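You operate a simulated robot arm through the tools that you are given. There is no shell and no other tool. Be economical: measure what you need, move in short steps, check, and stop when the job is done.

Carry out the task below with a simulated two-armed robot. There is one attempt and no reset: what you move stays moved.

Task
Steam the creases out of the pink shirt where it hangs.
Fine: heat the iron on cotton till the green lamp shows; hold it in one hand, press steam with the other; it ends on its base, dial and switch off; leave the other shirt. Set down upright: steam iron.

Only the result counts: the job must be done as asked and must still hold three seconds after the hand-in. Knocking over, shifting, dropping, spilling or breaking anything else fails it. Flat cloth is picked up by pressing the open fingertips on it (5 to 10 N) and closing them slowly along it; thin cloth reads only 2 to 8 mm in the jaws.

Robot
Two 6-joint arms with two-finger parallel grippers on one trunk, on a base that drives. Base frame: it is fixed to the floor where the robot stands at the start and does not move with it; the origin is under the middle of the robot, x ahead of it, y to its left, z up. Units: m, rad, N and s.
The left shoulder is at the start at [-0.07, 0.177, 0.845], the right one opposite. With the tool pointing down near the work surface each hand reaches from about 0.1 to 0.72 m from the robot's upright axis, wherever it stands, measured 20 degrees to its own side. Places, roughly: iron base [0.6, 0.2, 0.9]; iron dial [0.6, 0.2, 1.1]; plate of the iron base [0.6, 0.2, 0.9]; socket switch [0.9, 0, 0.9]; steam button [0.6, 0.1, 1.1]. Payload 1.57 kg a hand.
The TCP of each hand is the grasp point between the finger pads, 0.03 m short of the fingertips. In the tool frame z runs along the fingers and y along their closing line. The gripper opens to 0.08 m. The fingers are 0.017 m wide and 0.012 m thick; the gripper's body (0.04 by 0.082 m) begins 0.08 m behind the TCP.
Orientation is that of the tool frame in the base frame, as [roll, pitch, yaw] about the fixed x, y, z axes, in that order (R = Rz(yaw) Ry(pitch) Rx(roll)). With the fingers straight down and closing along the base's y, the tool's x points along the base's -x, its y along +y and its z along -z.

Tools
- The arms move only by the tool play_rows. It takes "left_plan", "right_plan" or both (then of equal length, played together; a hand with none holds still); each is a list of rows, each a list of 7 numbers: the shift along the tool's x, y, z in m, then the turn, a rotation vector about the tool's x, y, z in rad, then the opening, from 0 (shut) to 1 (fully open). In form: [[x, y, z, ax, ay, az, hand], ...]. A call has 1 to 8 rows; each row is the pose to reach, as a shift and turn from the pose commanded when the call began, along the tool's axes at that moment. Rows are played at 5 a second. More than 0.05 m and 0.15 rad between two rows, or a gripper value outside its range, and nothing of the call is played. A pose out of reach is approached as far as the arm can. The call stops where the force on the tool passes 50 N (or 10 N more than at its start, if that is more) or the arm is blocked; 0.2 s more then pass. Each finger travels about 0.072 m/s and halts on what it meets, pressing with about 27 N; the grip force reading is that of the motor and also rises with nothing between the fingers. The clock runs only during rows and for 0.2 s after the last one: add rows that repeat a pose to give the fingers time. The reply holds the time, the measured pose of the TCP, the force on the tool along the base axes, the opening and the grip force, in the units named above and with some noise, with the torque about the TCP (base axes, N m) and any sound that the robot's microphone picked up, and new pictures: "pictures" is both (left out), scene, wrist or none (wrist: the cameras of the hands that moved).
- Cameras (640 x 400 px; columns grow to the right, rows downward): "scene" is now at [-0.0342, 0.0723, 1.5583]; the picture's right is [0.99, -0.13, 0.00], its down [-0.11, -0.82, -0.57] and it looks along [0.07, 0.56, -0.82] (base axes); focal length 214 px, centre (320, 200). "left" rides on the left gripper at [0.072, 0.007, -0.122] in its tool frame; the picture's right is [-0.09, 1.00, 0.00], its down [-0.84, -0.08, -0.54] and it looks along [-0.54, -0.05, 0.84] (tool axes); focal length 238 px, centre (320, 200). "right" rides on the right gripper at [0.072, -0.007, -0.122] in its tool frame; the picture's right is [0.09, 1.00, 0.00], its down [-0.84, 0.08, -0.54] and it looks along [-0.54, 0.05, 0.84] (tool axes); focal length 238 px, centre (320, 200). There is no depth. A picture from a camera that has moved, and an enlarged one, comes with that camera's place and axes in the base frame and with its lens.
- move_column(by): slides the trunk up (or, below 0, down) by that many m; the arms and the scene camera ride with it, the base frame stays. It gives what a move gives, with no picture.
- steer(legs): drives the robot by 1 to 6 legs, each [ahead, left, turn to the left] in m, m and rad, along the robot's own axes; the way and the turn of a leg run together, so that a leg with both is an arc; at most 1.5 m and 3.142 rad a leg. The arms and the cameras ride along, it lands a little off, and it stops where it bumps. It gives what a move gives, and a new picture of the scene camera.
- pan_tilt(pan, tilt): turns the head with the scene camera to pan (to the left, within 2.496 rad either way) and tilt (down, from -0.506 to 1.204), counted from straight ahead of the robot. It gives what a move gives, and a new picture of the scene camera.
- enlarge(camera, box): a new picture of the part [left, top, right, bottom] of that camera's present view, enlarged. It takes no simulated time.
- job_done(): hands the job in; it is judged then, once.

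Work in short steps. Places have to be worked out from the pictures, the camera data and where the tool is seen: move nearer, look again, correct. Check each grasp and each placing, and mend what went wrong. You have 120 turns and 260 pictures in all, those below and enlarged ones among them. Open the grippers and draw the arms clear of the work before you hand the job in, unless the task says otherwise; then end with one line.

The tools are called after ">>>" as a command line: name --argument value ..., lists and objects as JSON in quotes. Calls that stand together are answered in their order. play_rows: Moves the arms, as the interface text tells. Its arguments: {"type":"object","properties":{"left_plan":{"type":"array","items":{"type":"array","items":{"type":"number"}}},"right_plan":{"type":"array","items":{"type":"array","items":{"type":"number"}}},"pictures":{"type":"string","enum":["both","scene","wrist","none"]}},"required":[]} The other tools are called the same way: move_column (by) slides the trunk up or down; steer (legs) drives the base; pan_tilt (pan, tilt) turns the head that bears the scene camera; enlarge (camera, box) takes an enlarged picture of a part of a camera's view; job_done () hands the job in.

At the start:

```text
time_s: 0.0
left_eef_pos: [0.2973, 0.4013, 1.3347]
left_orientation: [3.141, 0.0, -3.14]
left_ft_force: [1.2, 0.5, 0.1]
left_moment: [-0.03, -0.02, 0.03]
left_gripper_width: 0.0801
left_grip_force: 0.1
right_eef_pos: [0.2849, 0.0307, 1.3616]
right_orientation: [3.141, 0.005, 3.139]
right_ft_force: [0.6, -0.4, -0.2]
right_moment: [-0.01, 0.01, 0.01]
right_gripper_width: 0.08
right_grip_force: 0.0
trunk travel left (down, up): [-0.287, 0.041]
robot x, y, heading: [0.004, 0.0045, 0.002]
head pan, tilt: [1.44, 0.969]
```

scene: 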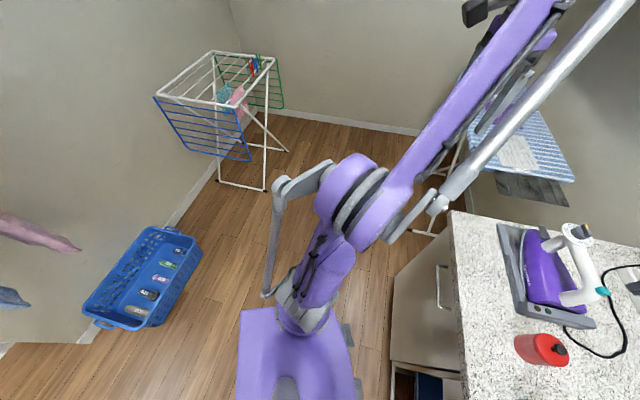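
right: 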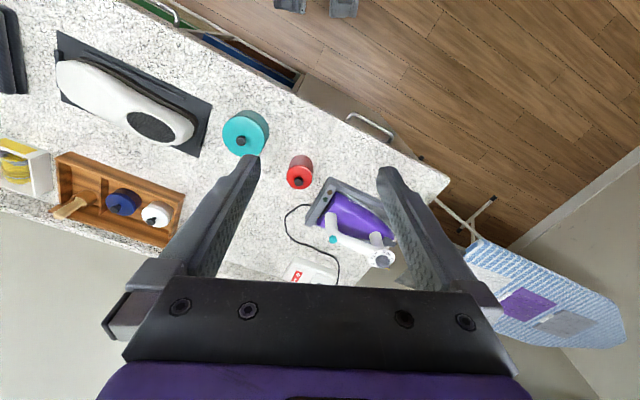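
left: 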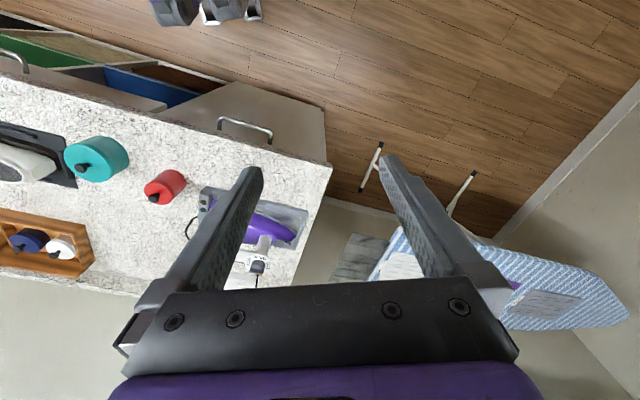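

The head faces left; the shirts seem to hang behind-left. I look there and at the counter.

>>> pan_tilt --pan 2.45 --tilt 0.4

>>> pan_tilt --pan 0.3 --tilt 0.7

```text
time_s: 1.3
left_eef_pos: [0.2973, 0.3996, 1.3345]
left_orientation: [3.138, 0.0, -3.138]
left_ft_force: [-0.2, -0.8, 0.1]
left_moment: [0.0, 0.01, -0.02]
left_gripper_width: 0.08
left_grip_force: 0.1
right_eef_pos: [0.2839, 0.0311, 1.3601]
right_orientation: [-3.141, 0.003, 3.141]
right_ft_force: [0.4, -0.4, 0.2]
right_moment: [0.0, 0.01, -0.03]
right_gripper_width: 0.0799
right_grip_force: 0.1
trunk travel left (down, up): [-0.287, 0.041]
robot x, y, heading: [-0.0016, 0.0036, -0.0]
head pan, tilt: [2.45, 0.4]
camera scene: at [-0.1149, 0.0604, 1.6063], right [0.64, 0.77, 0.0], down [0.3, -0.25, -0.92], along [-0.71, 0.59, -0.39], focal length 214 px, centre (320, 200)
```

scene: 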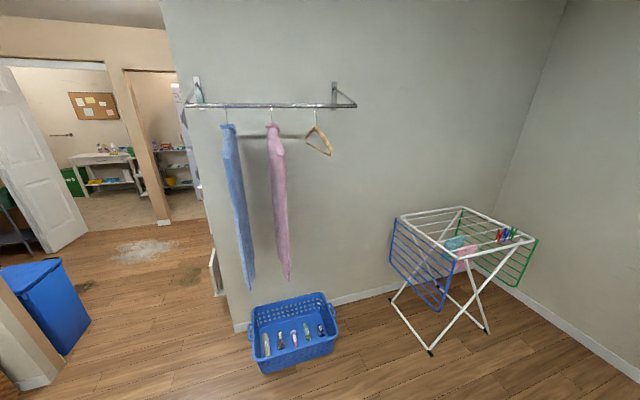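

```text
time_s: 3.3
left_eef_pos: [0.2962, 0.4002, 1.3339]
left_orientation: [3.14, 0.0, -3.139]
left_ft_force: [0.2, 0.5, 0.0]
left_moment: [-0.01, 0.01, 0.01]
left_gripper_width: 0.0797
left_grip_force: 0.1
right_eef_pos: [0.2845, 0.0305, 1.3602]
right_orientation: [3.142, 0.003, 3.139]
right_ft_force: [0.3, 0.9, 0.1]
right_moment: [-0.04, 0.0, -0.04]
right_gripper_width: 0.0798
right_grip_force: 0.1
trunk travel left (down, up): [-0.287, 0.041]
robot x, y, heading: [-0.0, 0.0003, 0.004]
head pan, tilt: [0.3, 0.7]
camera scene: at [0.0376, 0.0265, 1.5795], right [0.3, -0.96, 0.0], down [-0.62, -0.19, -0.77], along [0.73, 0.23, -0.64], focal length 214 px, centre (320, 200)
```

scene: 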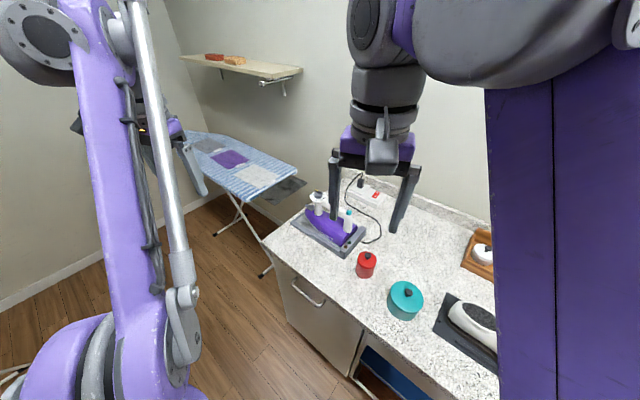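

The pink shirt hangs on the rail behind-left. Now I look at the iron and socket closely.

>>> enlarge --camera "scene" --box '[270, 160, 430, 290]'

>>> enlarge --camera "right" --box '[240, 140, 420, 290]'

>>> enlarge --camera "left" --box '[130, 140, 330, 300]'

```text
3.08 times, centred on (350, 225) of scene
camera zoom: at [0.0376, 0.0265, 1.5795], right [0.3, -0.96, 0.0], down [-0.62, -0.19, -0.77], along [0.73, 0.23, -0.64], focal length 660 px, centre (228, 123)
```

zoom: 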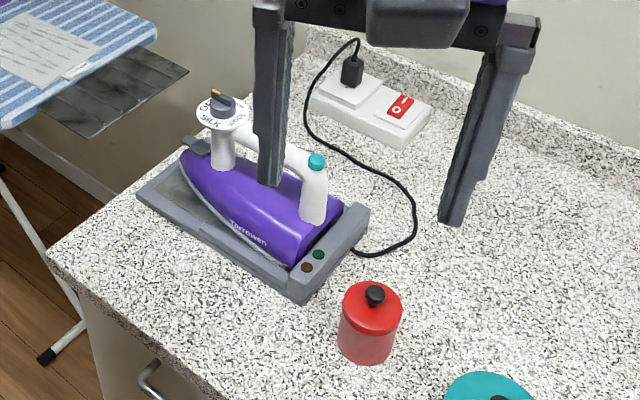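

```text
2.67 times, centred on (330, 215) of right
camera zoom: at [0.2125, 0.025, 1.483], right [-0.09, 1.0, 0.0], down [0.83, 0.08, 0.55], along [0.54, 0.05, -0.84], focal length 636 px, centre (293, 160)
```

zoom: 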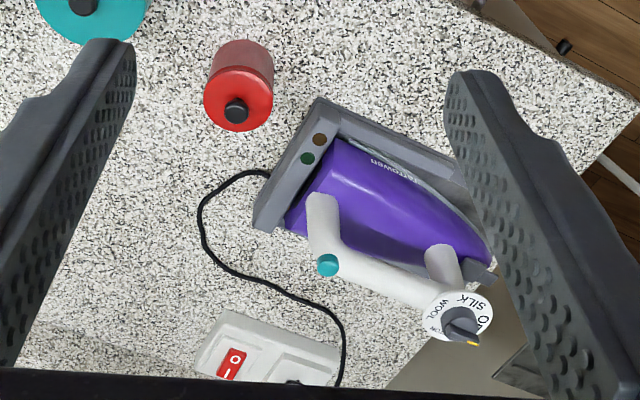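

```text
2.50 times, centred on (230, 220) of left
camera zoom: at [0.2251, 0.4064, 1.4537], right [0.09, 1.0, 0.0], down [0.84, -0.08, 0.54], along [0.54, -0.05, -0.84], focal length 596 px, centre (545, 150)
```

zoom: 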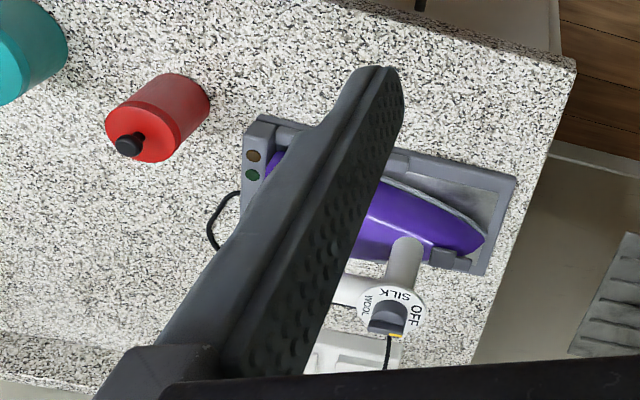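

Iron, dial at about (0.64,0.22,1.07), switch about (0.88,0.01,0.94); the counter is turned about -25°. I look down at my base versus the counter.

>>> pan_tilt --pan 0.0 --tilt 1.2

>>> pan_tilt --pan 0.1 --tilt 0.75

```text
time_s: 4.2
left_eef_pos: [0.2976, 0.3999, 1.334]
left_orientation: [3.139, 0.0, -3.139]
left_ft_force: [0.2, 0.2, -0.6]
left_moment: [0.02, 0.01, 0.03]
left_gripper_width: 0.08
left_grip_force: 0.0
right_eef_pos: [0.2839, 0.0311, 1.3603]
right_orientation: [3.14, 0.003, 3.141]
right_ft_force: [0.4, 0.5, -0.1]
right_moment: [0.0, -0.03, 0.0]
right_gripper_width: 0.08
right_grip_force: 0.1
trunk travel left (down, up): [-0.287, 0.041]
robot x, y, heading: [0.0008, 0.0008, 0.003]
head pan, tilt: [0.0, 1.201]
camera scene: at [0.0124, 0.0013, 1.5435], right [0.0, -1.0, 0.0], down [-0.93, 0.0, -0.36], along [0.36, 0.0, -0.93], focal length 214 px, centre (320, 200)
```

scene: 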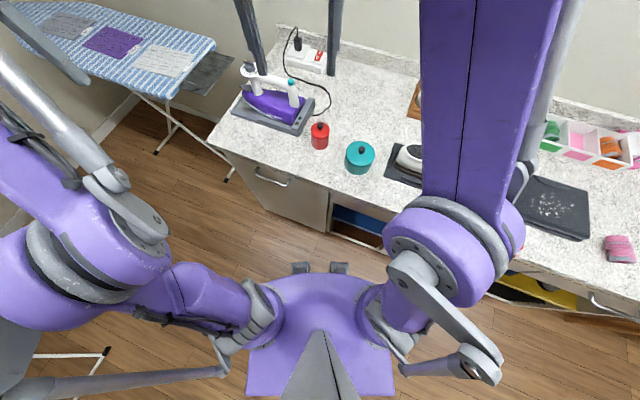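

```text
time_s: 5.1
left_eef_pos: [0.2968, 0.4005, 1.3333]
left_orientation: [3.139, 0.0, -3.139]
left_ft_force: [-0.2, 0.2, 0.6]
left_moment: [-0.03, -0.01, -0.04]
left_gripper_width: 0.0799
left_grip_force: 0.1
right_eef_pos: [0.2845, 0.0316, 1.3603]
right_orientation: [-3.141, 0.002, 3.139]
right_ft_force: [-0.5, 0.1, 0.4]
right_moment: [-0.01, -0.03, 0.0]
right_gripper_width: 0.0801
right_grip_force: 0.1
trunk travel left (down, up): [-0.287, 0.041]
robot x, y, heading: [-0.0006, -0.0004, 0.004]
head pan, tilt: [0.099, 0.75]
camera scene: at [0.0389, 0.0095, 1.5751], right [0.1, -1.0, 0.0], down [-0.68, -0.07, -0.73], along [0.73, 0.07, -0.68], focal length 214 px, centre (320, 200)
```

scene: 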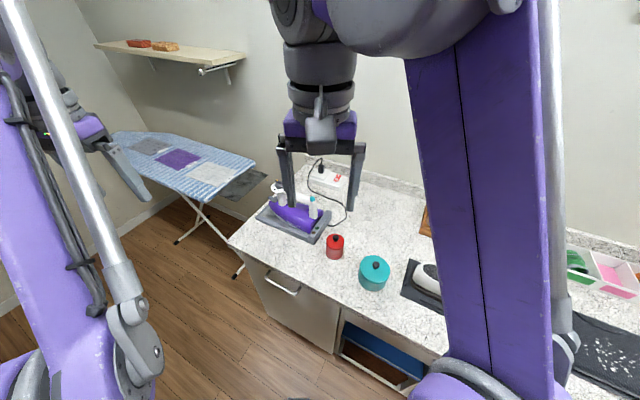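

The robot base is shallow in front, so I can square up to the counter (turn about -0.42), then slide left along it.

>>> steer --legs '[[0, 0, -0.42], [0, 0.38, 0]]'

>>> pan_tilt --pan 0.0 --tilt 1.0

```text
time_s: 10.3
left_eef_pos: [0.5933, 0.5906, 1.3333]
left_orientation: [3.141, 0.0, 2.721]
left_ft_force: [-1.3, -0.4, 0.4]
left_moment: [0.0, 0.01, -0.01]
left_gripper_width: 0.0798
left_grip_force: 0.0
right_eef_pos: [0.4295, 0.2606, 1.3601]
right_orientation: [3.141, 0.002, 2.716]
right_ft_force: [0.0, -0.1, 0.2]
right_moment: [0.02, 0.01, -0.01]
right_gripper_width: 0.0801
right_grip_force: 0.1
trunk travel left (down, up): [-0.287, 0.041]
robot x, y, heading: [0.1539, 0.3499, -0.421]
head pan, tilt: [0.099, 0.75]
camera scene: at [0.1964, 0.3408, 1.5752], right [-0.32, -0.95, 0.0], down [-0.65, 0.22, -0.73], along [0.69, -0.23, -0.68], focal length 214 px, centre (320, 200)
```

scene: 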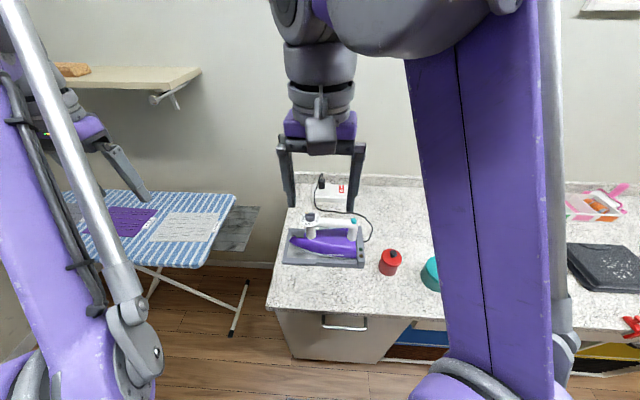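

```text
time_s: 11.1
left_eef_pos: [0.5919, 0.5912, 1.3333]
left_orientation: [3.14, -0.001, 2.72]
left_ft_force: [-0.5, -1.0, 0.0]
left_moment: [-0.02, -0.03, -0.03]
left_gripper_width: 0.0802
left_grip_force: 0.0
right_eef_pos: [0.428, 0.26, 1.3606]
right_orientation: [-3.142, 0.003, 2.716]
right_ft_force: [-0.8, 0.1, 0.2]
right_moment: [-0.01, -0.01, -0.01]
right_gripper_width: 0.08
right_grip_force: 0.0
trunk travel left (down, up): [-0.287, 0.041]
robot x, y, heading: [0.1573, 0.3477, -0.422]
head pan, tilt: [0.0, 1.0]
camera scene: at [0.1813, 0.3387, 1.5561], right [-0.41, -0.91, 0.0], down [-0.77, 0.35, -0.54], along [0.49, -0.22, -0.84], focal length 214 px, centre (320, 200)
```

scene: 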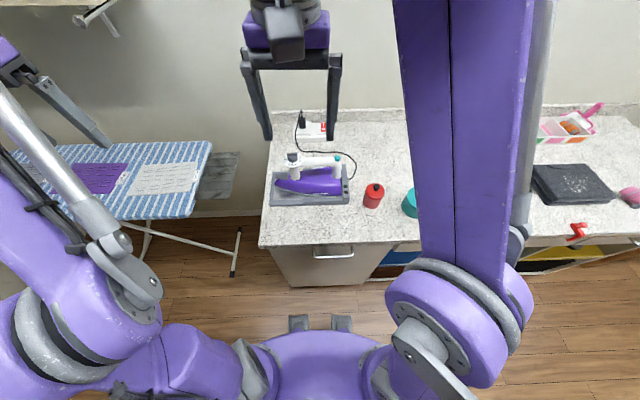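

Squared to the counter with about 0.19 m clearance; I drive 0.10 ahead.

>>> steer --legs '[[0.11, 0, 0]]'

>>> enlarge --camera "right" --box '[200, 60, 460, 290]'

>>> enlarge --camera "left" --box '[0, 60, 260, 290]'

```text
time_s: 12.4
left_eef_pos: [0.6896, 0.5472, 1.3333]
left_orientation: [3.138, -0.002, 2.72]
left_ft_force: [0.1, -0.5, 0.2]
left_moment: [0.0, 0.01, -0.02]
left_gripper_width: 0.08
left_grip_force: 0.0
right_eef_pos: [0.5273, 0.2161, 1.3603]
right_orientation: [3.141, 0.004, 2.716]
right_ft_force: [0.6, 0.3, -0.5]
right_moment: [-0.04, 0.03, -0.04]
right_gripper_width: 0.0802
right_grip_force: 0.0
trunk travel left (down, up): [-0.287, 0.041]
robot x, y, heading: [0.256, 0.3073, -0.424]
head pan, tilt: [0.0, 1.0]
stopped in leg 1: the robot was blocked; the commanded pose is now the measured one
camera scene: at [0.2778, 0.295, 1.5562], right [-0.41, -0.91, 0.0], down [-0.77, 0.35, -0.54], along [0.49, -0.22, -0.84], focal length 214 px, centre (320, 200)
```

scene: 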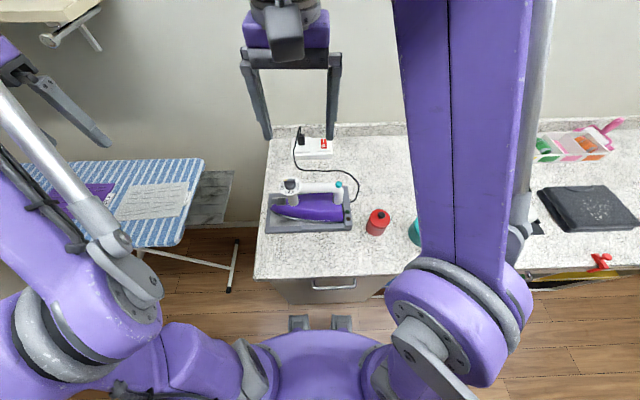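

```text
1.74 times, centred on (330, 175) of right
camera zoom: at [0.4586, 0.2409, 1.4825], right [0.33, 0.94, 0.0], down [0.79, -0.28, 0.54], along [0.51, -0.18, -0.84], focal length 414 px, centre (303, 244)
```

zoom: 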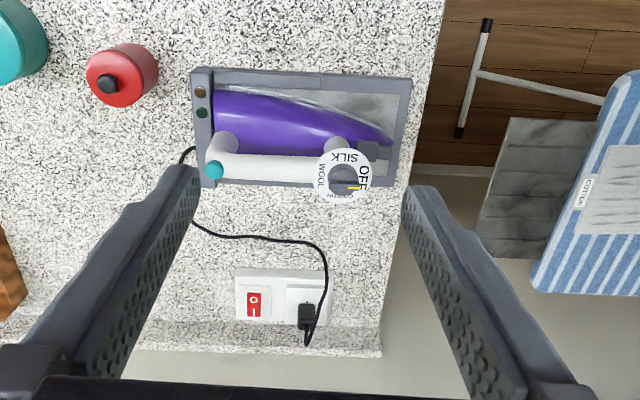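

```text
1.74 times, centred on (130, 175) of left
camera zoom: at [0.6272, 0.583, 1.4532], right [0.49, 0.87, 0.0], down [0.73, -0.41, 0.54], along [0.47, -0.27, -0.84], focal length 414 px, centre (650, 244)
```

zoom: 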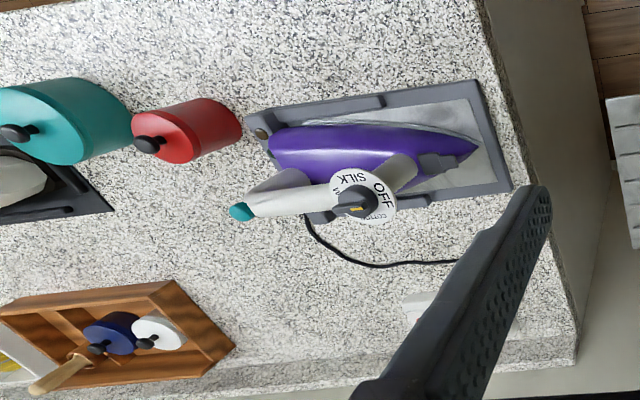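

I look closely at the dial and the switch.

>>> enlarge --camera "right" --box '[310, 130, 390, 190]'

>>> enlarge --camera "left" --box '[90, 110, 190, 185]'

>>> enlarge --camera "scene" --box '[260, 120, 360, 240]'

```text
6.67 times, centred on (350, 160) of right
camera zoom: at [0.4586, 0.2409, 1.4825], right [0.33, 0.94, 0.0], down [0.79, -0.28, 0.54], along [0.51, -0.18, -0.84], focal length 1589 px, centre (120, 467)
```

zoom: 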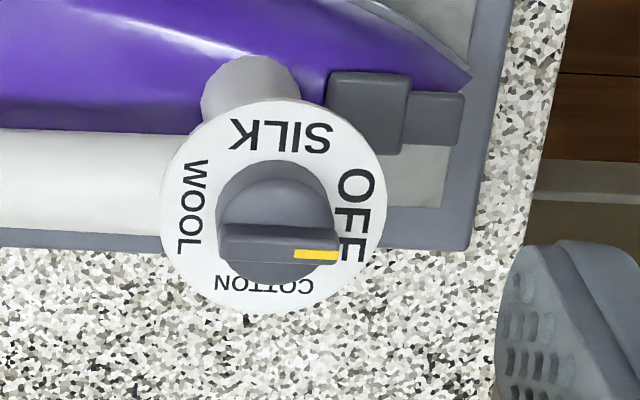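

```text
5.33 times, centred on (140, 148) of left
camera zoom: at [0.6272, 0.583, 1.4532], right [0.49, 0.87, 0.0], down [0.73, -0.41, 0.54], along [0.47, -0.27, -0.84], focal length 1271 px, centre (1280, 480)
```

zoom: 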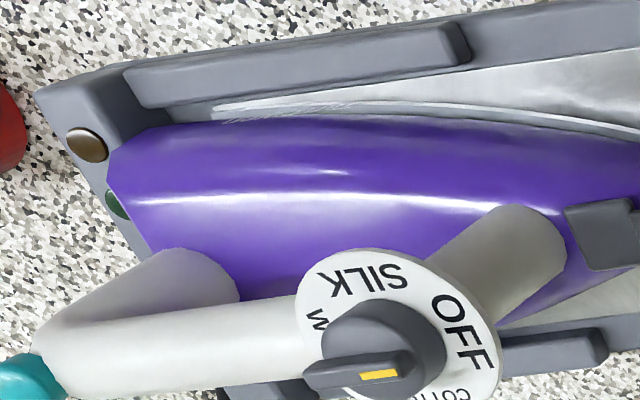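

```text
3.33 times, centred on (310, 180) of scene
camera zoom: at [0.2778, 0.295, 1.5562], right [-0.41, -0.91, 0.0], down [-0.77, 0.35, -0.54], along [0.49, -0.22, -0.84], focal length 715 px, centre (353, 267)
```

zoom: 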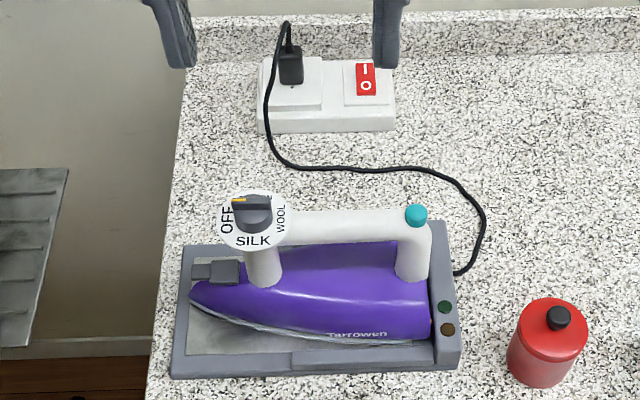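

Yellow pointer is on OFF (towards the nose); cotton is on the far side. First the switch: the right hand closes, tilts forward and moves over it.

>>> play_rows --right_plan '[[-0.04, -0.005, 0, 0, -0.08, 0, 0], [-0.08, -0.01, 0.0, 0, -0.16, 0, 0], [-0.12, -0.015, 0, 0, -0.24, 0, 0], [-0.165, -0.02, 0, 0, -0.32, 0, 0], [-0.21, -0.025, 0.01, 0, -0.4, 0, 0], [-0.25, -0.03, 0.03, 0, -0.48, 0, 0], [-0.285, -0.035, 0.06, 0, -0.56, 0, 0], [-0.32, -0.04, 0.09, 0, -0.6, 0, 0]]' --pictures "both"

```text
time_s: 14.2
left_eef_pos: [0.6861, 0.5486, 1.3346]
left_orientation: [3.14, 0.001, 2.717]
left_ft_force: [0.4, -0.3, 0.8]
left_moment: [-0.02, -0.03, 0.02]
left_gripper_width: 0.0801
left_grip_force: 0.1
right_eef_pos: [0.7967, 0.0481, 1.2677]
right_orientation: [3.141, 0.606, 2.714]
right_ft_force: [-0.2, -0.3, 0.2]
right_moment: [0.01, 0.0, 0.02]
right_gripper_width: 0.0
right_grip_force: 21.7
right hand out of reach, approached as far as the arm can: row 1, 2, 3, 4, 5, 6
trunk travel left (down, up): [-0.287, 0.041]
robot x, y, heading: [0.252, 0.3064, -0.424]
head pan, tilt: [0.0, 1.0]
camera scene: at [0.2741, 0.2955, 1.5561], right [-0.41, -0.91, 0.0], down [-0.77, 0.35, -0.54], along [0.49, -0.22, -0.84], focal length 214 px, centre (320, 200)
camera right: at [0.6783, 0.0954, 1.3292], right [0.34, 0.94, -0.05], down [0.38, -0.09, 0.92], along [0.86, -0.34, -0.38], focal length 238 px, centre (320, 200)
```

scene: 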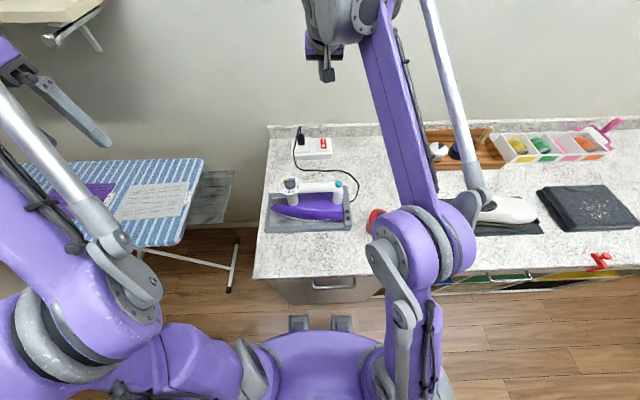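
right: 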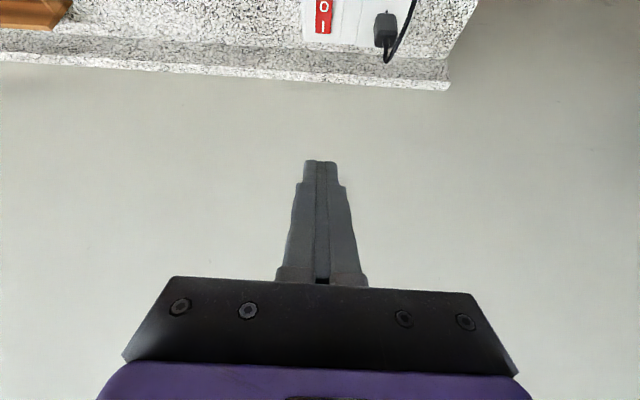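

Triangulated switch at about (0.89,0.00,0.934). I bring the tip over its "I" half and hover about 3 cm above.

>>> play_rows --right_plan '[[-0.01, 0, 0.045, 0, 0, 0, 0], [-0.017, 0, 0.09, 0, 0, 0, 0], [-0.022, -0.002, 0.137, 0, 0, 0, 0], [-0.003, -0.004, 0.178, 0, 0, 0, 0], [0.018, -0.004, 0.2, 0, 0, 0, 0], [0.035, -0.004, 0.219, 0, 0, 0, 0], [0.055, -0.004, 0.248, 0, 0, 0, 0], [0.072, -0.004, 0.272, 0, 0, 0, 0]]' --pictures "both"

```text
time_s: 16.0
left_eef_pos: [0.6884, 0.5484, 1.3331]
left_orientation: [3.14, 0.0, 2.72]
left_ft_force: [-0.3, 0.2, -0.3]
left_moment: [0.02, 0.01, 0.05]
left_gripper_width: 0.0799
left_grip_force: 0.0
right_eef_pos: [0.8873, 0.0053, 1.0048]
right_orientation: [3.139, 0.605, 2.712]
right_ft_force: [0.5, -0.1, -0.3]
right_moment: [-0.03, 0.03, -0.02]
right_gripper_width: 0.0
right_grip_force: 21.3
trunk travel left (down, up): [-0.287, 0.041]
robot x, y, heading: [0.2538, 0.3083, -0.419]
head pan, tilt: [0.0, 1.0]
camera scene: at [0.2756, 0.2959, 1.5561], right [-0.41, -0.91, 0.0], down [-0.77, 0.35, -0.54], along [0.49, -0.22, -0.84], focal length 214 px, centre (320, 200)
camera right: at [0.7678, 0.0537, 1.066], right [0.34, 0.94, -0.05], down [0.38, -0.09, 0.92], along [0.86, -0.34, -0.39], focal length 238 px, centre (320, 200)
```

scene: 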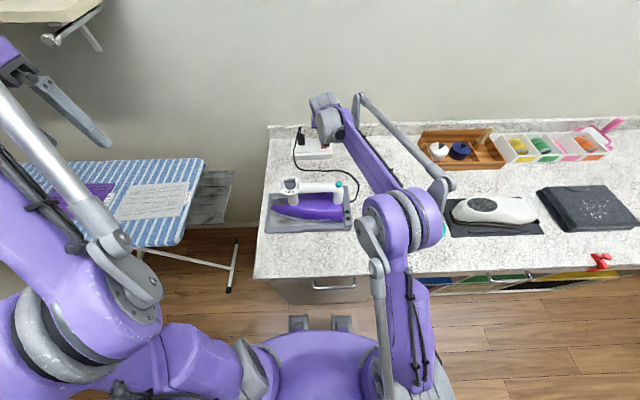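
right: 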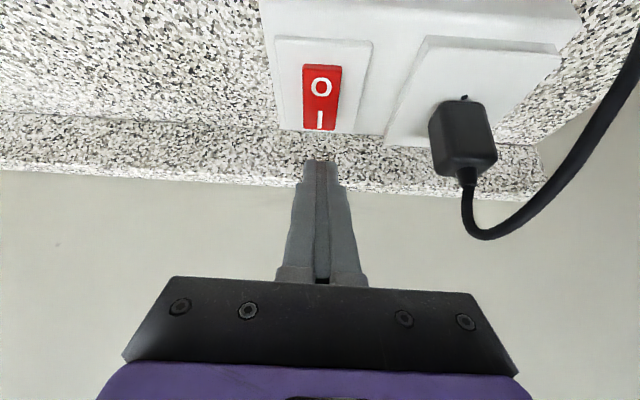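

The tip is right over the "I". I press straight down, checking force.

>>> play_rows --right_plan '[[0.0148, 0, 0.0214, 0, 0, 0, 0], [0.0228, 0, 0.0329, 0, 0, 0, 0], [0.0268, 0, 0.0386, 0, 0, 0, 0], [0.0296, 0, 0.0427, 0, 0, 0, 0], [0.0308, 0, 0.0444, 0, 0, 0, 0]]' --pictures "wrist"

```text
time_s: 16.7
left_eef_pos: [0.6851, 0.5502, 1.3343]
left_orientation: [3.139, 0.004, 2.719]
left_ft_force: [0.8, -1.3, -0.3]
left_moment: [0.02, 0.07, 0.01]
left_gripper_width: 0.0798
left_grip_force: 0.0
right_eef_pos: [0.8873, 0.0067, 0.9721]
right_orientation: [3.137, 0.628, 2.719]
right_ft_force: [-41.5, 13.2, 118.6]
right_moment: [-0.74, -1.7, -0.07]
right_gripper_width: 0.0
right_grip_force: 21.1
trunk travel left (down, up): [-0.287, 0.041]
robot x, y, heading: [0.2513, 0.3046, -0.424]
head pan, tilt: [0.0, 1.0]
stopped in row 3 (right hand): the force on the tool passed its limit at 59 N (the readings are from after the stop); the commanded pose is now the measured one
camera right: at [0.7669, 0.0538, 1.0293], right [0.34, 0.94, -0.05], down [0.36, -0.08, 0.93], along [0.87, -0.33, -0.36], focal length 238 px, centre (320, 200)
```

right: 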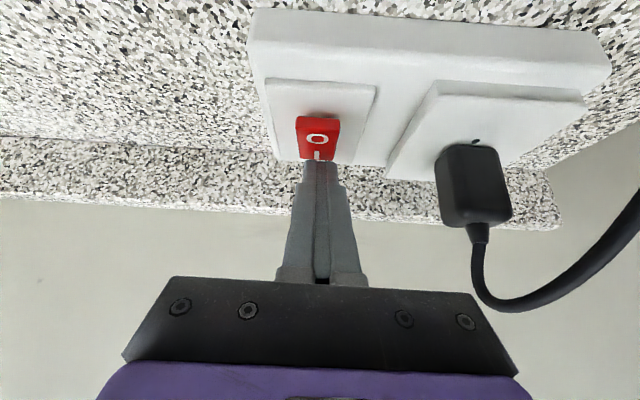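

Strong contact; I back off and check the rocker and lamps.

>>> play_rows --right_plan '[[-0.0114, 0, -0.0165, 0, 0, 0, 0], [-0.034, 0, -0.0493, 0, 0, 0, 0], [-0.05, 0, -0.075, 0, 0, 0, 0]]' --pictures "wrist"

>>> enlarge --camera "right" --box '[240, 20, 400, 120]'

>>> enlarge --camera "scene" --box '[260, 120, 360, 240]'

```text
time_s: 17.5
left_eef_pos: [0.6881, 0.5492, 1.3321]
left_orientation: [3.141, 0.003, 2.719]
left_ft_force: [-0.5, -0.6, -0.1]
left_moment: [0.04, 0.0, -0.01]
left_gripper_width: 0.0804
left_grip_force: 0.1
right_eef_pos: [0.8876, 0.006, 1.0556]
right_orientation: [3.141, 0.618, 2.716]
right_ft_force: [-0.7, -0.9, -0.7]
right_moment: [0.04, 0.02, -0.02]
right_gripper_width: 0.0
right_grip_force: 21.9
trunk travel left (down, up): [-0.287, 0.041]
robot x, y, heading: [0.2537, 0.3054, -0.426]
head pan, tilt: [0.0, 1.0]
camera right: at [0.7685, 0.0531, 1.1152], right [0.34, 0.94, -0.05], down [0.37, -0.08, 0.93], along [0.86, -0.34, -0.37], focal length 238 px, centre (320, 200)
```

right: 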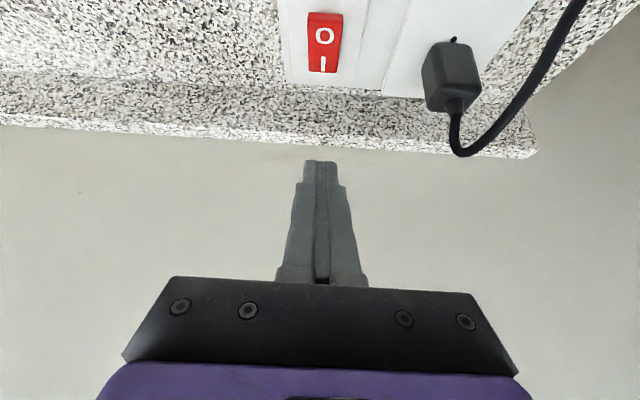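

```text
4.00 times, centred on (320, 70) of right
camera zoom: at [0.7685, 0.0531, 1.1152], right [0.34, 0.94, -0.05], down [0.37, -0.08, 0.93], along [0.86, -0.34, -0.37], focal length 953 px, centre (320, 720)
```

zoom: 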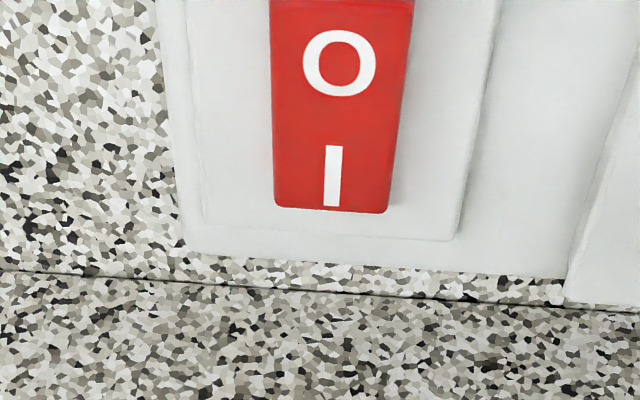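

```text
3.33 times, centred on (310, 180) of scene
camera zoom: at [0.2759, 0.2959, 1.556], right [-0.41, -0.91, 0.0], down [-0.77, 0.35, -0.54], along [0.49, -0.22, -0.84], focal length 715 px, centre (353, 267)
```

zoom: 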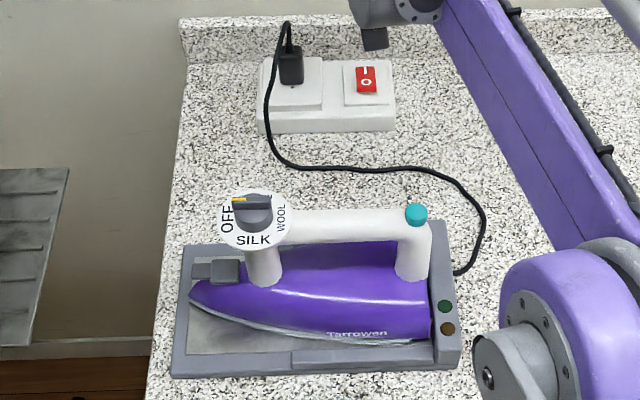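

The rocker now looks tipped to "I". Next the left hand goes over the dial (about 0.65,0.22,1.07), turning so its fingers close across the ridge.

>>> play_rows --left_plan '[[-0.013, -0.0394, 0, 0, 0, 0.14, 0.6], [-0.026, -0.0788, 0.01, 0, 0, 0.28, 0.6], [-0.039, -0.118, 0.02, 0, 0, 0.42, 0.6], [-0.052, -0.1576, 0.035, 0, 0, 0.56, 0.6], [-0.065, -0.197, 0.05, 0, 0, 0.7, 0.6], [-0.078, -0.236, 0.065, 0, 0, 0.84, 0.6], [-0.091, -0.276, 0.08, 0, 0, 0.98, 0.6], [-0.104, -0.315, 0.09, 0, 0, 1.12, 0.6]]' --pictures "wrist"

>>> play_rows --left_plan '[[0, 0, 0.0, 0, 0, 0.15, 0.6], [0, 0, 0.02, 0, 0, 0.3, 0.6], [0, 0, 0.03, 0, 0, 0.45, 0.6]]' --pictures "both"

```text
time_s: 19.3
left_eef_pos: [0.6529, 0.2182, 1.2446]
left_orientation: [3.141, -0.002, 1.596]
left_ft_force: [0.6, -0.5, 0.3]
left_moment: [-0.01, 0.02, -0.02]
left_gripper_width: 0.0482
left_grip_force: 0.1
right_eef_pos: [0.8885, 0.0058, 1.0568]
right_orientation: [3.137, 0.616, 2.717]
right_ft_force: [0.4, -0.4, -0.9]
right_moment: [0.02, 0.02, 0.0]
right_gripper_width: 0.0
right_grip_force: 20.8
trunk travel left (down, up): [-0.287, 0.041]
robot x, y, heading: [0.2486, 0.3039, -0.424]
head pan, tilt: [0.0, 1.0]
camera left: at [0.6576, 0.29, 1.3636], right [1.0, -0.07, 0.0], down [-0.06, -0.84, 0.54], along [-0.03, -0.54, -0.84], focal length 238 px, centre (320, 200)
```

left: 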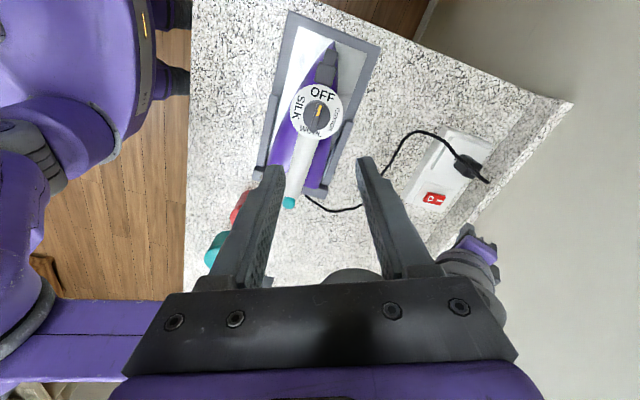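

```text
time_s: 20.1
left_eef_pos: [0.653, 0.2183, 1.212]
left_orientation: [3.14, -0.001, 1.146]
left_ft_force: [0.8, 0.1, 1.1]
left_moment: [0.01, 0.01, -0.04]
left_gripper_width: 0.0479
left_grip_force: 0.1
right_eef_pos: [0.8884, 0.0059, 1.0555]
right_orientation: [3.137, 0.617, 2.717]
right_ft_force: [-0.6, 0.1, -0.3]
right_moment: [0.03, 0.0, -0.02]
right_gripper_width: 0.0
right_grip_force: 21.4
trunk travel left (down, up): [-0.287, 0.041]
robot x, y, heading: [0.2465, 0.3065, -0.424]
head pan, tilt: [0.0, 1.0]
camera scene: at [0.2756, 0.296, 1.5561], right [-0.41, -0.91, 0.0], down [-0.77, 0.35, -0.54], along [0.49, -0.22, -0.84], focal length 214 px, centre (320, 200)
camera left: at [0.6883, 0.2816, 1.3326], right [0.87, -0.49, 0.0], down [-0.42, -0.73, 0.54], along [-0.27, -0.47, -0.84], focal length 238 px, centre (320, 200)
```

scene: 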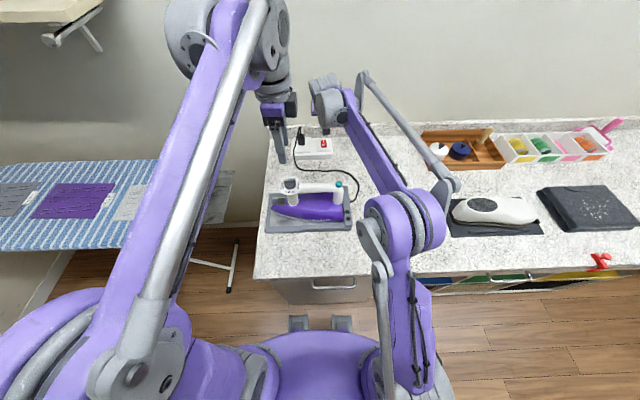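
left: 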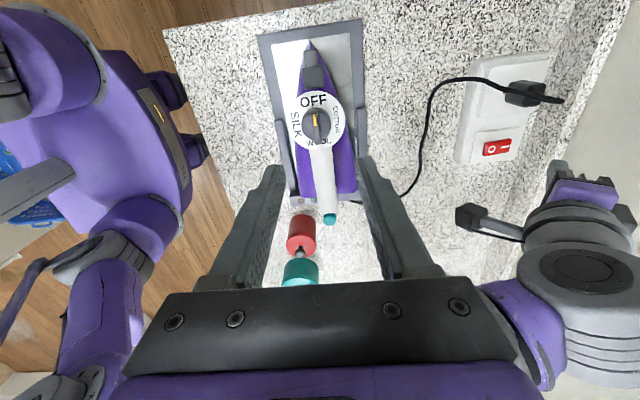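

The dial lies at about (0.652,0.225). I zoom to check ridge alignment.

>>> enlarge --camera "left" --box '[260, 70, 380, 170]'

```text
4.00 times, centred on (320, 120) of left
camera zoom: at [0.6883, 0.2816, 1.3326], right [0.87, -0.49, 0.0], down [-0.42, -0.73, 0.54], along [-0.27, -0.47, -0.84], focal length 953 px, centre (320, 520)
```

zoom: 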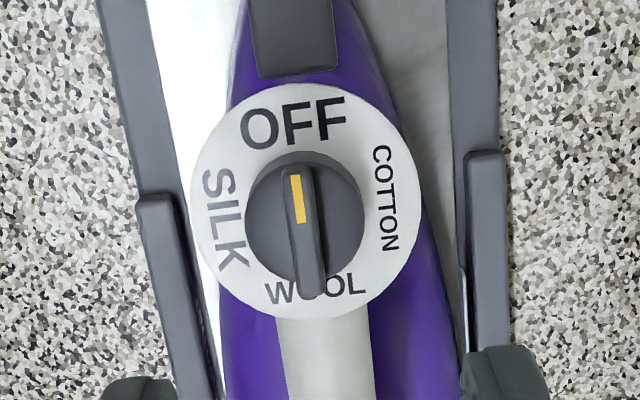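

Ridge aligned with the fingers, 4.5 mm to the side. I shift and descend to just above it.

>>> play_rows --left_plan '[[0.001, -0.0045, 0.04, 0, 0, 0, 0.6], [0.001, -0.0045, 0.08, 0, 0, 0, 0.6], [0.001, -0.0045, 0.1, 0, 0, 0, 0.6]]' --pictures "wrist"

>>> enlarge --camera "left" --box '[240, 70, 400, 190]'

```text
time_s: 20.9
left_eef_pos: [0.6484, 0.222, 1.112]
left_orientation: [3.14, -0.002, 1.148]
left_ft_force: [0.3, 0.9, -0.3]
left_moment: [0.03, 0.02, 0.04]
left_gripper_width: 0.0482
left_grip_force: 0.1
right_eef_pos: [0.8886, 0.0053, 1.0564]
right_orientation: [3.137, 0.619, 2.716]
right_ft_force: [0.6, 0.4, 0.3]
right_moment: [0.02, -0.02, -0.04]
right_gripper_width: 0.0
right_grip_force: 21.5
trunk travel left (down, up): [-0.287, 0.041]
robot x, y, heading: [0.2501, 0.3054, -0.425]
head pan, tilt: [0.0, 1.0]
camera left: at [0.685, 0.2856, 1.2317], right [0.87, -0.49, 0.0], down [-0.41, -0.73, 0.54], along [-0.27, -0.47, -0.84], focal length 238 px, centre (320, 200)
```

left: 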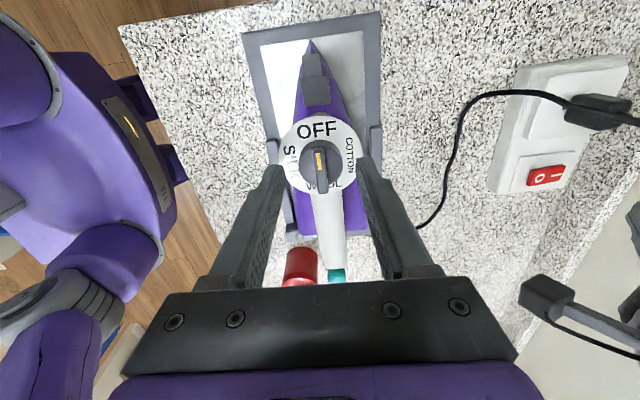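

```text
3.33 times, centred on (320, 130) of left
camera zoom: at [0.685, 0.2856, 1.2317], right [0.87, -0.49, 0.0], down [-0.41, -0.73, 0.54], along [-0.27, -0.47, -0.84], focal length 794 px, centre (320, 433)
```

zoom: 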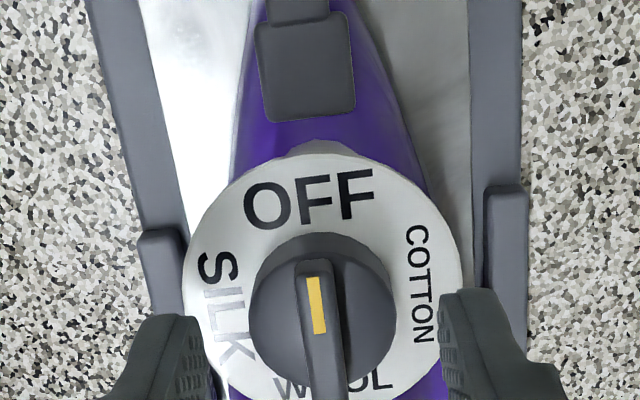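

Centred; knob top near z 1.07, tips at 1.082. I descend 13 mm and close slowly.

>>> play_rows --left_plan '[[0, 0, 0.007, 0, 0, 0, 0.6], [0, 0, 0.013, 0, 0, 0, 0.6], [0, 0, 0.013, 0, 0, 0, 0.3], [0, 0, 0.013, 0, 0, 0, 0.1], [0, 0, 0.013, 0, 0, 0, 0], [0, 0, 0.013, 0, 0, 0, 0], [0, 0, 0.013, 0, 0, 0, 0]]' --pictures "wrist"

>>> enlarge --camera "left" --box '[240, 70, 400, 190]'

```text
time_s: 22.5
left_eef_pos: [0.65, 0.2214, 1.0989]
left_orientation: [-3.142, -0.002, 1.15]
left_ft_force: [-1.3, 1.9, -0.3]
left_moment: [0.08, 0.03, 0.0]
left_gripper_width: 0.0311
left_grip_force: 26.8
right_eef_pos: [0.8879, 0.0069, 1.0562]
right_orientation: [3.14, 0.618, 2.716]
right_ft_force: [-0.5, 0.1, -0.2]
right_moment: [-0.01, -0.01, -0.03]
right_gripper_width: 0.0003
right_grip_force: 21.2
trunk travel left (down, up): [-0.287, 0.041]
robot x, y, heading: [0.2506, 0.3051, -0.424]
head pan, tilt: [0.0, 1.0]
camera left: at [0.6857, 0.2846, 1.2195], right [0.87, -0.49, 0.0], down [-0.41, -0.73, 0.54], along [-0.27, -0.47, -0.84], focal length 238 px, centre (320, 200)
```

left: 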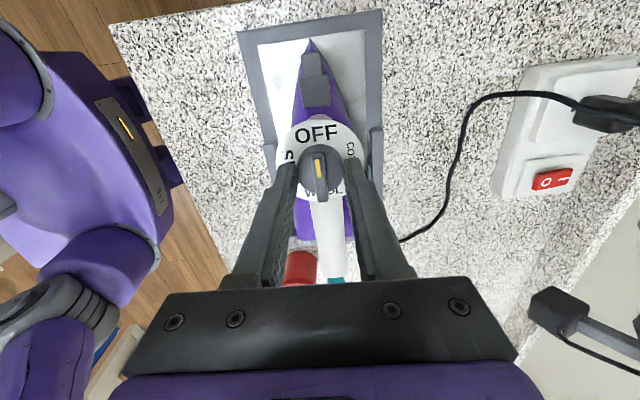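

```text
3.33 times, centred on (320, 130) of left
camera zoom: at [0.6857, 0.2846, 1.2195], right [0.87, -0.49, 0.0], down [-0.41, -0.73, 0.54], along [-0.27, -0.47, -0.84], focal length 794 px, centre (320, 433)
```

zoom: 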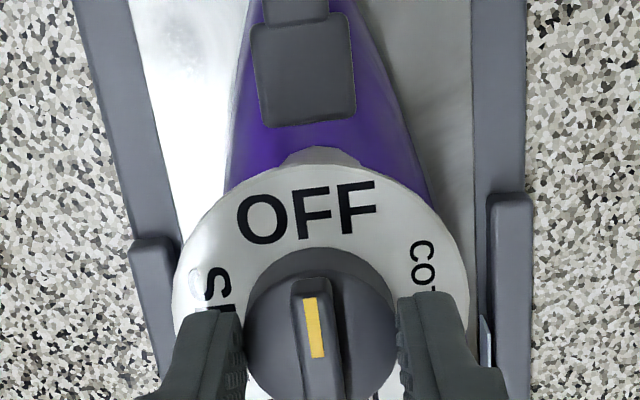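

Gripped on the round body (31 mm). I test a small clockwise turn, directly toward COTTON.

>>> play_rows --left_plan '[[0, 0, 0, 0, 0, 0.1, 0], [0, 0, 0, 0, 0, 0.2, 0], [0, 0, 0, 0, 0, 0.3, 0]]' --pictures "wrist"

>>> enlarge --camera "left" --box '[240, 70, 400, 190]'

```text
time_s: 23.3
left_eef_pos: [0.6508, 0.2217, 1.0999]
left_orientation: [3.141, -0.003, 0.849]
left_ft_force: [4.2, -0.5, 0.4]
left_moment: [-0.05, -0.17, 0.54]
left_gripper_width: 0.0311
left_grip_force: 26.9
right_eef_pos: [0.8902, 0.0056, 1.0568]
right_orientation: [3.139, 0.616, 2.715]
right_ft_force: [0.3, 0.6, -0.1]
right_moment: [0.02, 0.0, 0.02]
right_gripper_width: 0.0
right_grip_force: 21.3
trunk travel left (down, up): [-0.287, 0.041]
robot x, y, heading: [0.2511, 0.3054, -0.423]
head pan, tilt: [0.0, 1.0]
camera left: at [0.7036, 0.2713, 1.22], right [0.69, -0.73, 0.0], down [-0.61, -0.58, 0.54], along [-0.39, -0.37, -0.84], focal length 238 px, centre (320, 200)
```

left: 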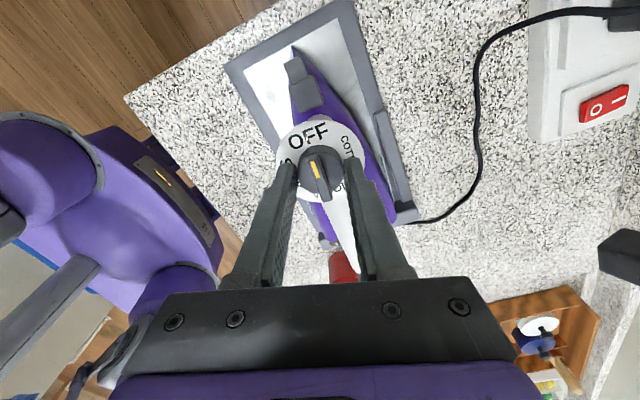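

```text
3.33 times, centred on (320, 130) of left
camera zoom: at [0.7036, 0.2713, 1.22], right [0.69, -0.73, 0.0], down [-0.61, -0.58, 0.54], along [-0.39, -0.37, -0.84], focal length 794 px, centre (320, 433)
```

zoom: 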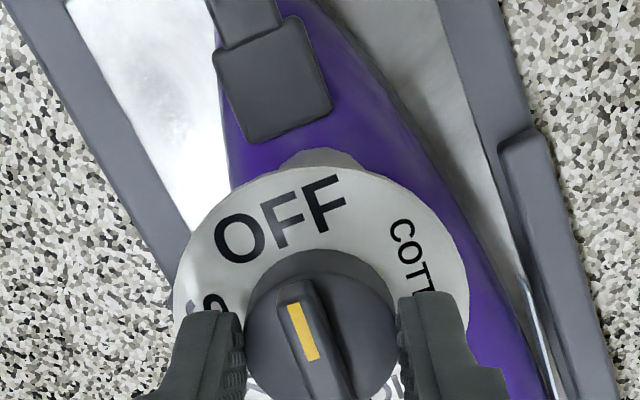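

Clockwise hits the stop (0.54 N·m, slipping); so it goes OFF→SILK→WOOL→COTTON counter-clockwise. I turn that way.

>>> play_rows --left_plan '[[0, 0, 0, 0, 0, -0.14, 0], [0, 0, 0, 0, 0, -0.28, 0], [0, 0, 0, 0, 0, -0.42, 0], [0, 0, 0, 0, 0, -0.56, 0], [0, 0, 0, 0, 0, -0.7, 0], [0, 0, 0, 0, 0, -0.84, 0], [0, 0, 0, 0, 0, -0.98, 0], [0, 0, 0, 0, 0, -1.12, 0]]' --pictures "wrist"

>>> enlarge --camera "left" --box '[240, 70, 400, 190]'

```text
time_s: 25.1
left_eef_pos: [0.6508, 0.222, 1.0993]
left_orientation: [3.138, 0.0, 1.973]
left_ft_force: [0.5, -1.3, 1.0]
left_moment: [0.31, 0.04, 0.04]
left_gripper_width: 0.0309
left_grip_force: 26.9
right_eef_pos: [0.8891, 0.0057, 1.0557]
right_orientation: [3.14, 0.616, 2.717]
right_ft_force: [0.1, 0.9, -0.2]
right_moment: [-0.01, -0.03, -0.02]
right_gripper_width: 0.0
right_grip_force: 21.3
trunk travel left (down, up): [-0.287, 0.041]
robot x, y, heading: [0.2499, 0.3051, -0.424]
head pan, tilt: [0.0, 1.0]
camera left: at [0.6286, 0.2898, 1.2203], right [0.95, 0.3, 0.0], down [0.26, -0.8, 0.54], along [0.17, -0.52, -0.84], focal length 238 px, centre (320, 200)
```

left: 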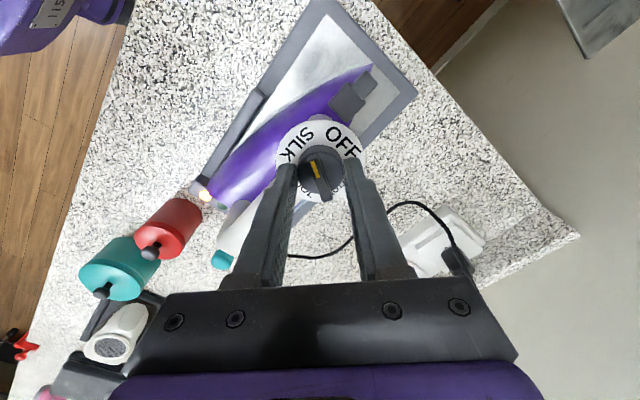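

```text
3.33 times, centred on (320, 130) of left
camera zoom: at [0.6286, 0.2898, 1.2203], right [0.95, 0.3, 0.0], down [0.26, -0.8, 0.54], along [0.17, -0.52, -0.84], focal length 794 px, centre (320, 433)
```

zoom: 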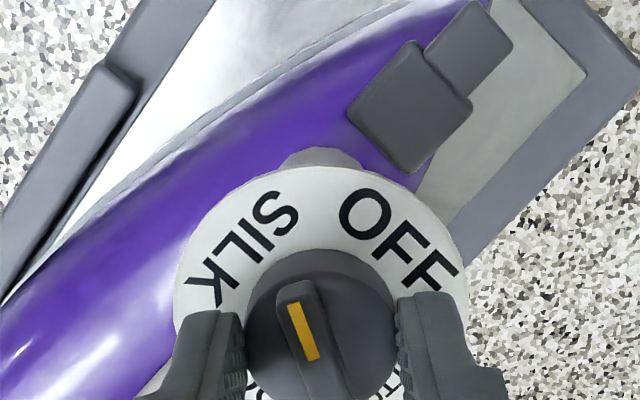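

The knob follows and the amber lamp glows, so power is on. I continue counter-clockwise.

>>> play_rows --left_plan '[[0, 0, 0, 0, 0, -0.14, 0], [0, 0, 0, 0, 0, -0.28, 0], [0, 0, 0, 0, 0, -0.42, 0], [0, 0, 0, 0, 0, -0.56, 0], [0, 0, 0, 0, 0, -0.7, 0], [0, 0, 0, 0, 0, -0.84, 0], [0, 0, 0, 0, 0, -0.98, 0], [0, 0, 0, 0, 0, -1.12, 0]]' --pictures "wrist"

>>> play_rows --left_plan '[[0, 0, 0, 0, 0, -0.14, 0], [0, 0, 0, 0, 0, -0.28, 0], [0, 0, 0, 0, 0, -0.42, 0], [0, 0, 0, 0, 0, -0.56, 0], [0, 0, 0, 0, 0, -0.7, 0], [0, 0, 0, 0, 0, -0.84, 0], [0, 0, 0, 0, 0, -0.98, 0], [0, 0, 0, 0, 0, -1.12, 0]]' --pictures "both"

```text
time_s: 26.9
left_eef_pos: [0.65, 0.2216, 1.1009]
left_orientation: [3.14, 0.001, 3.09]
left_ft_force: [-1.1, -1.5, 0.5]
left_moment: [-0.05, 0.47, -0.02]
left_gripper_width: 0.0309
left_grip_force: 27.0
right_eef_pos: [0.8884, 0.0046, 1.0563]
right_orientation: [3.138, 0.619, 2.716]
right_ft_force: [-0.3, -0.2, -0.8]
right_moment: [0.01, 0.0, 0.03]
right_gripper_width: 0.0001
right_grip_force: 21.1
trunk travel left (down, up): [-0.287, 0.041]
robot x, y, heading: [0.2528, 0.307, -0.425]
head pan, tilt: [0.0, 1.0]
camera left: at [0.5779, 0.2315, 1.22], right [0.14, 0.99, 0.0], down [0.83, -0.12, 0.54], along [0.54, -0.08, -0.84], focal length 238 px, centre (320, 200)
```

left: 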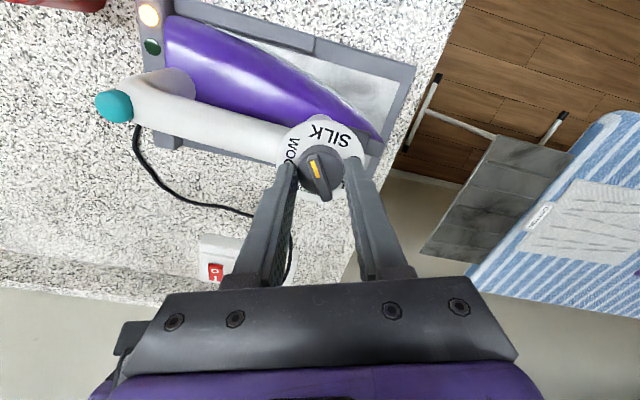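

```text
time_s: 28.7
left_eef_pos: [0.6511, 0.2209, 1.1]
left_orientation: [-3.141, 0.0, -2.072]
left_ft_force: [0.0, -0.3, 0.1]
left_moment: [0.15, -0.07, -0.03]
left_gripper_width: 0.031
left_grip_force: 27.1
right_eef_pos: [0.8884, 0.0055, 1.0555]
right_orientation: [3.138, 0.615, 2.715]
right_ft_force: [0.1, 0.2, 0.3]
right_moment: [-0.01, -0.01, -0.01]
right_gripper_width: 0.0
right_grip_force: 21.1
trunk travel left (down, up): [-0.287, 0.041]
robot x, y, heading: [0.2489, 0.3095, -0.426]
head pan, tilt: [0.0, 1.0]
camera scene: at [0.2761, 0.2958, 1.556], right [-0.41, -0.91, 0.0], down [-0.77, 0.35, -0.54], along [0.49, -0.22, -0.84], focal length 214 px, centre (320, 200)
camera left: at [0.6102, 0.161, 1.22], right [-0.83, 0.56, 0.0], down [0.47, 0.7, 0.54], along [0.3, 0.45, -0.84], focal length 238 px, centre (320, 200)
```

scene: 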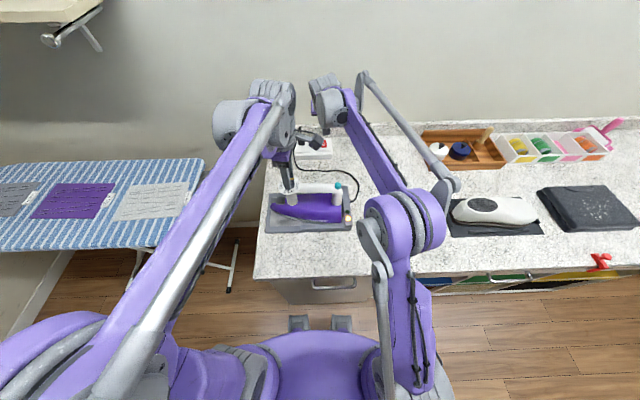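
left: 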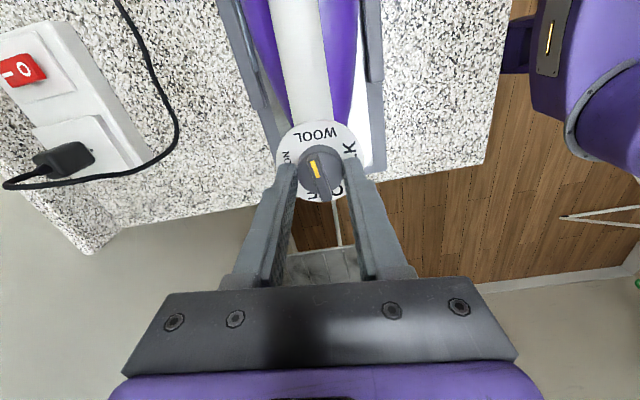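

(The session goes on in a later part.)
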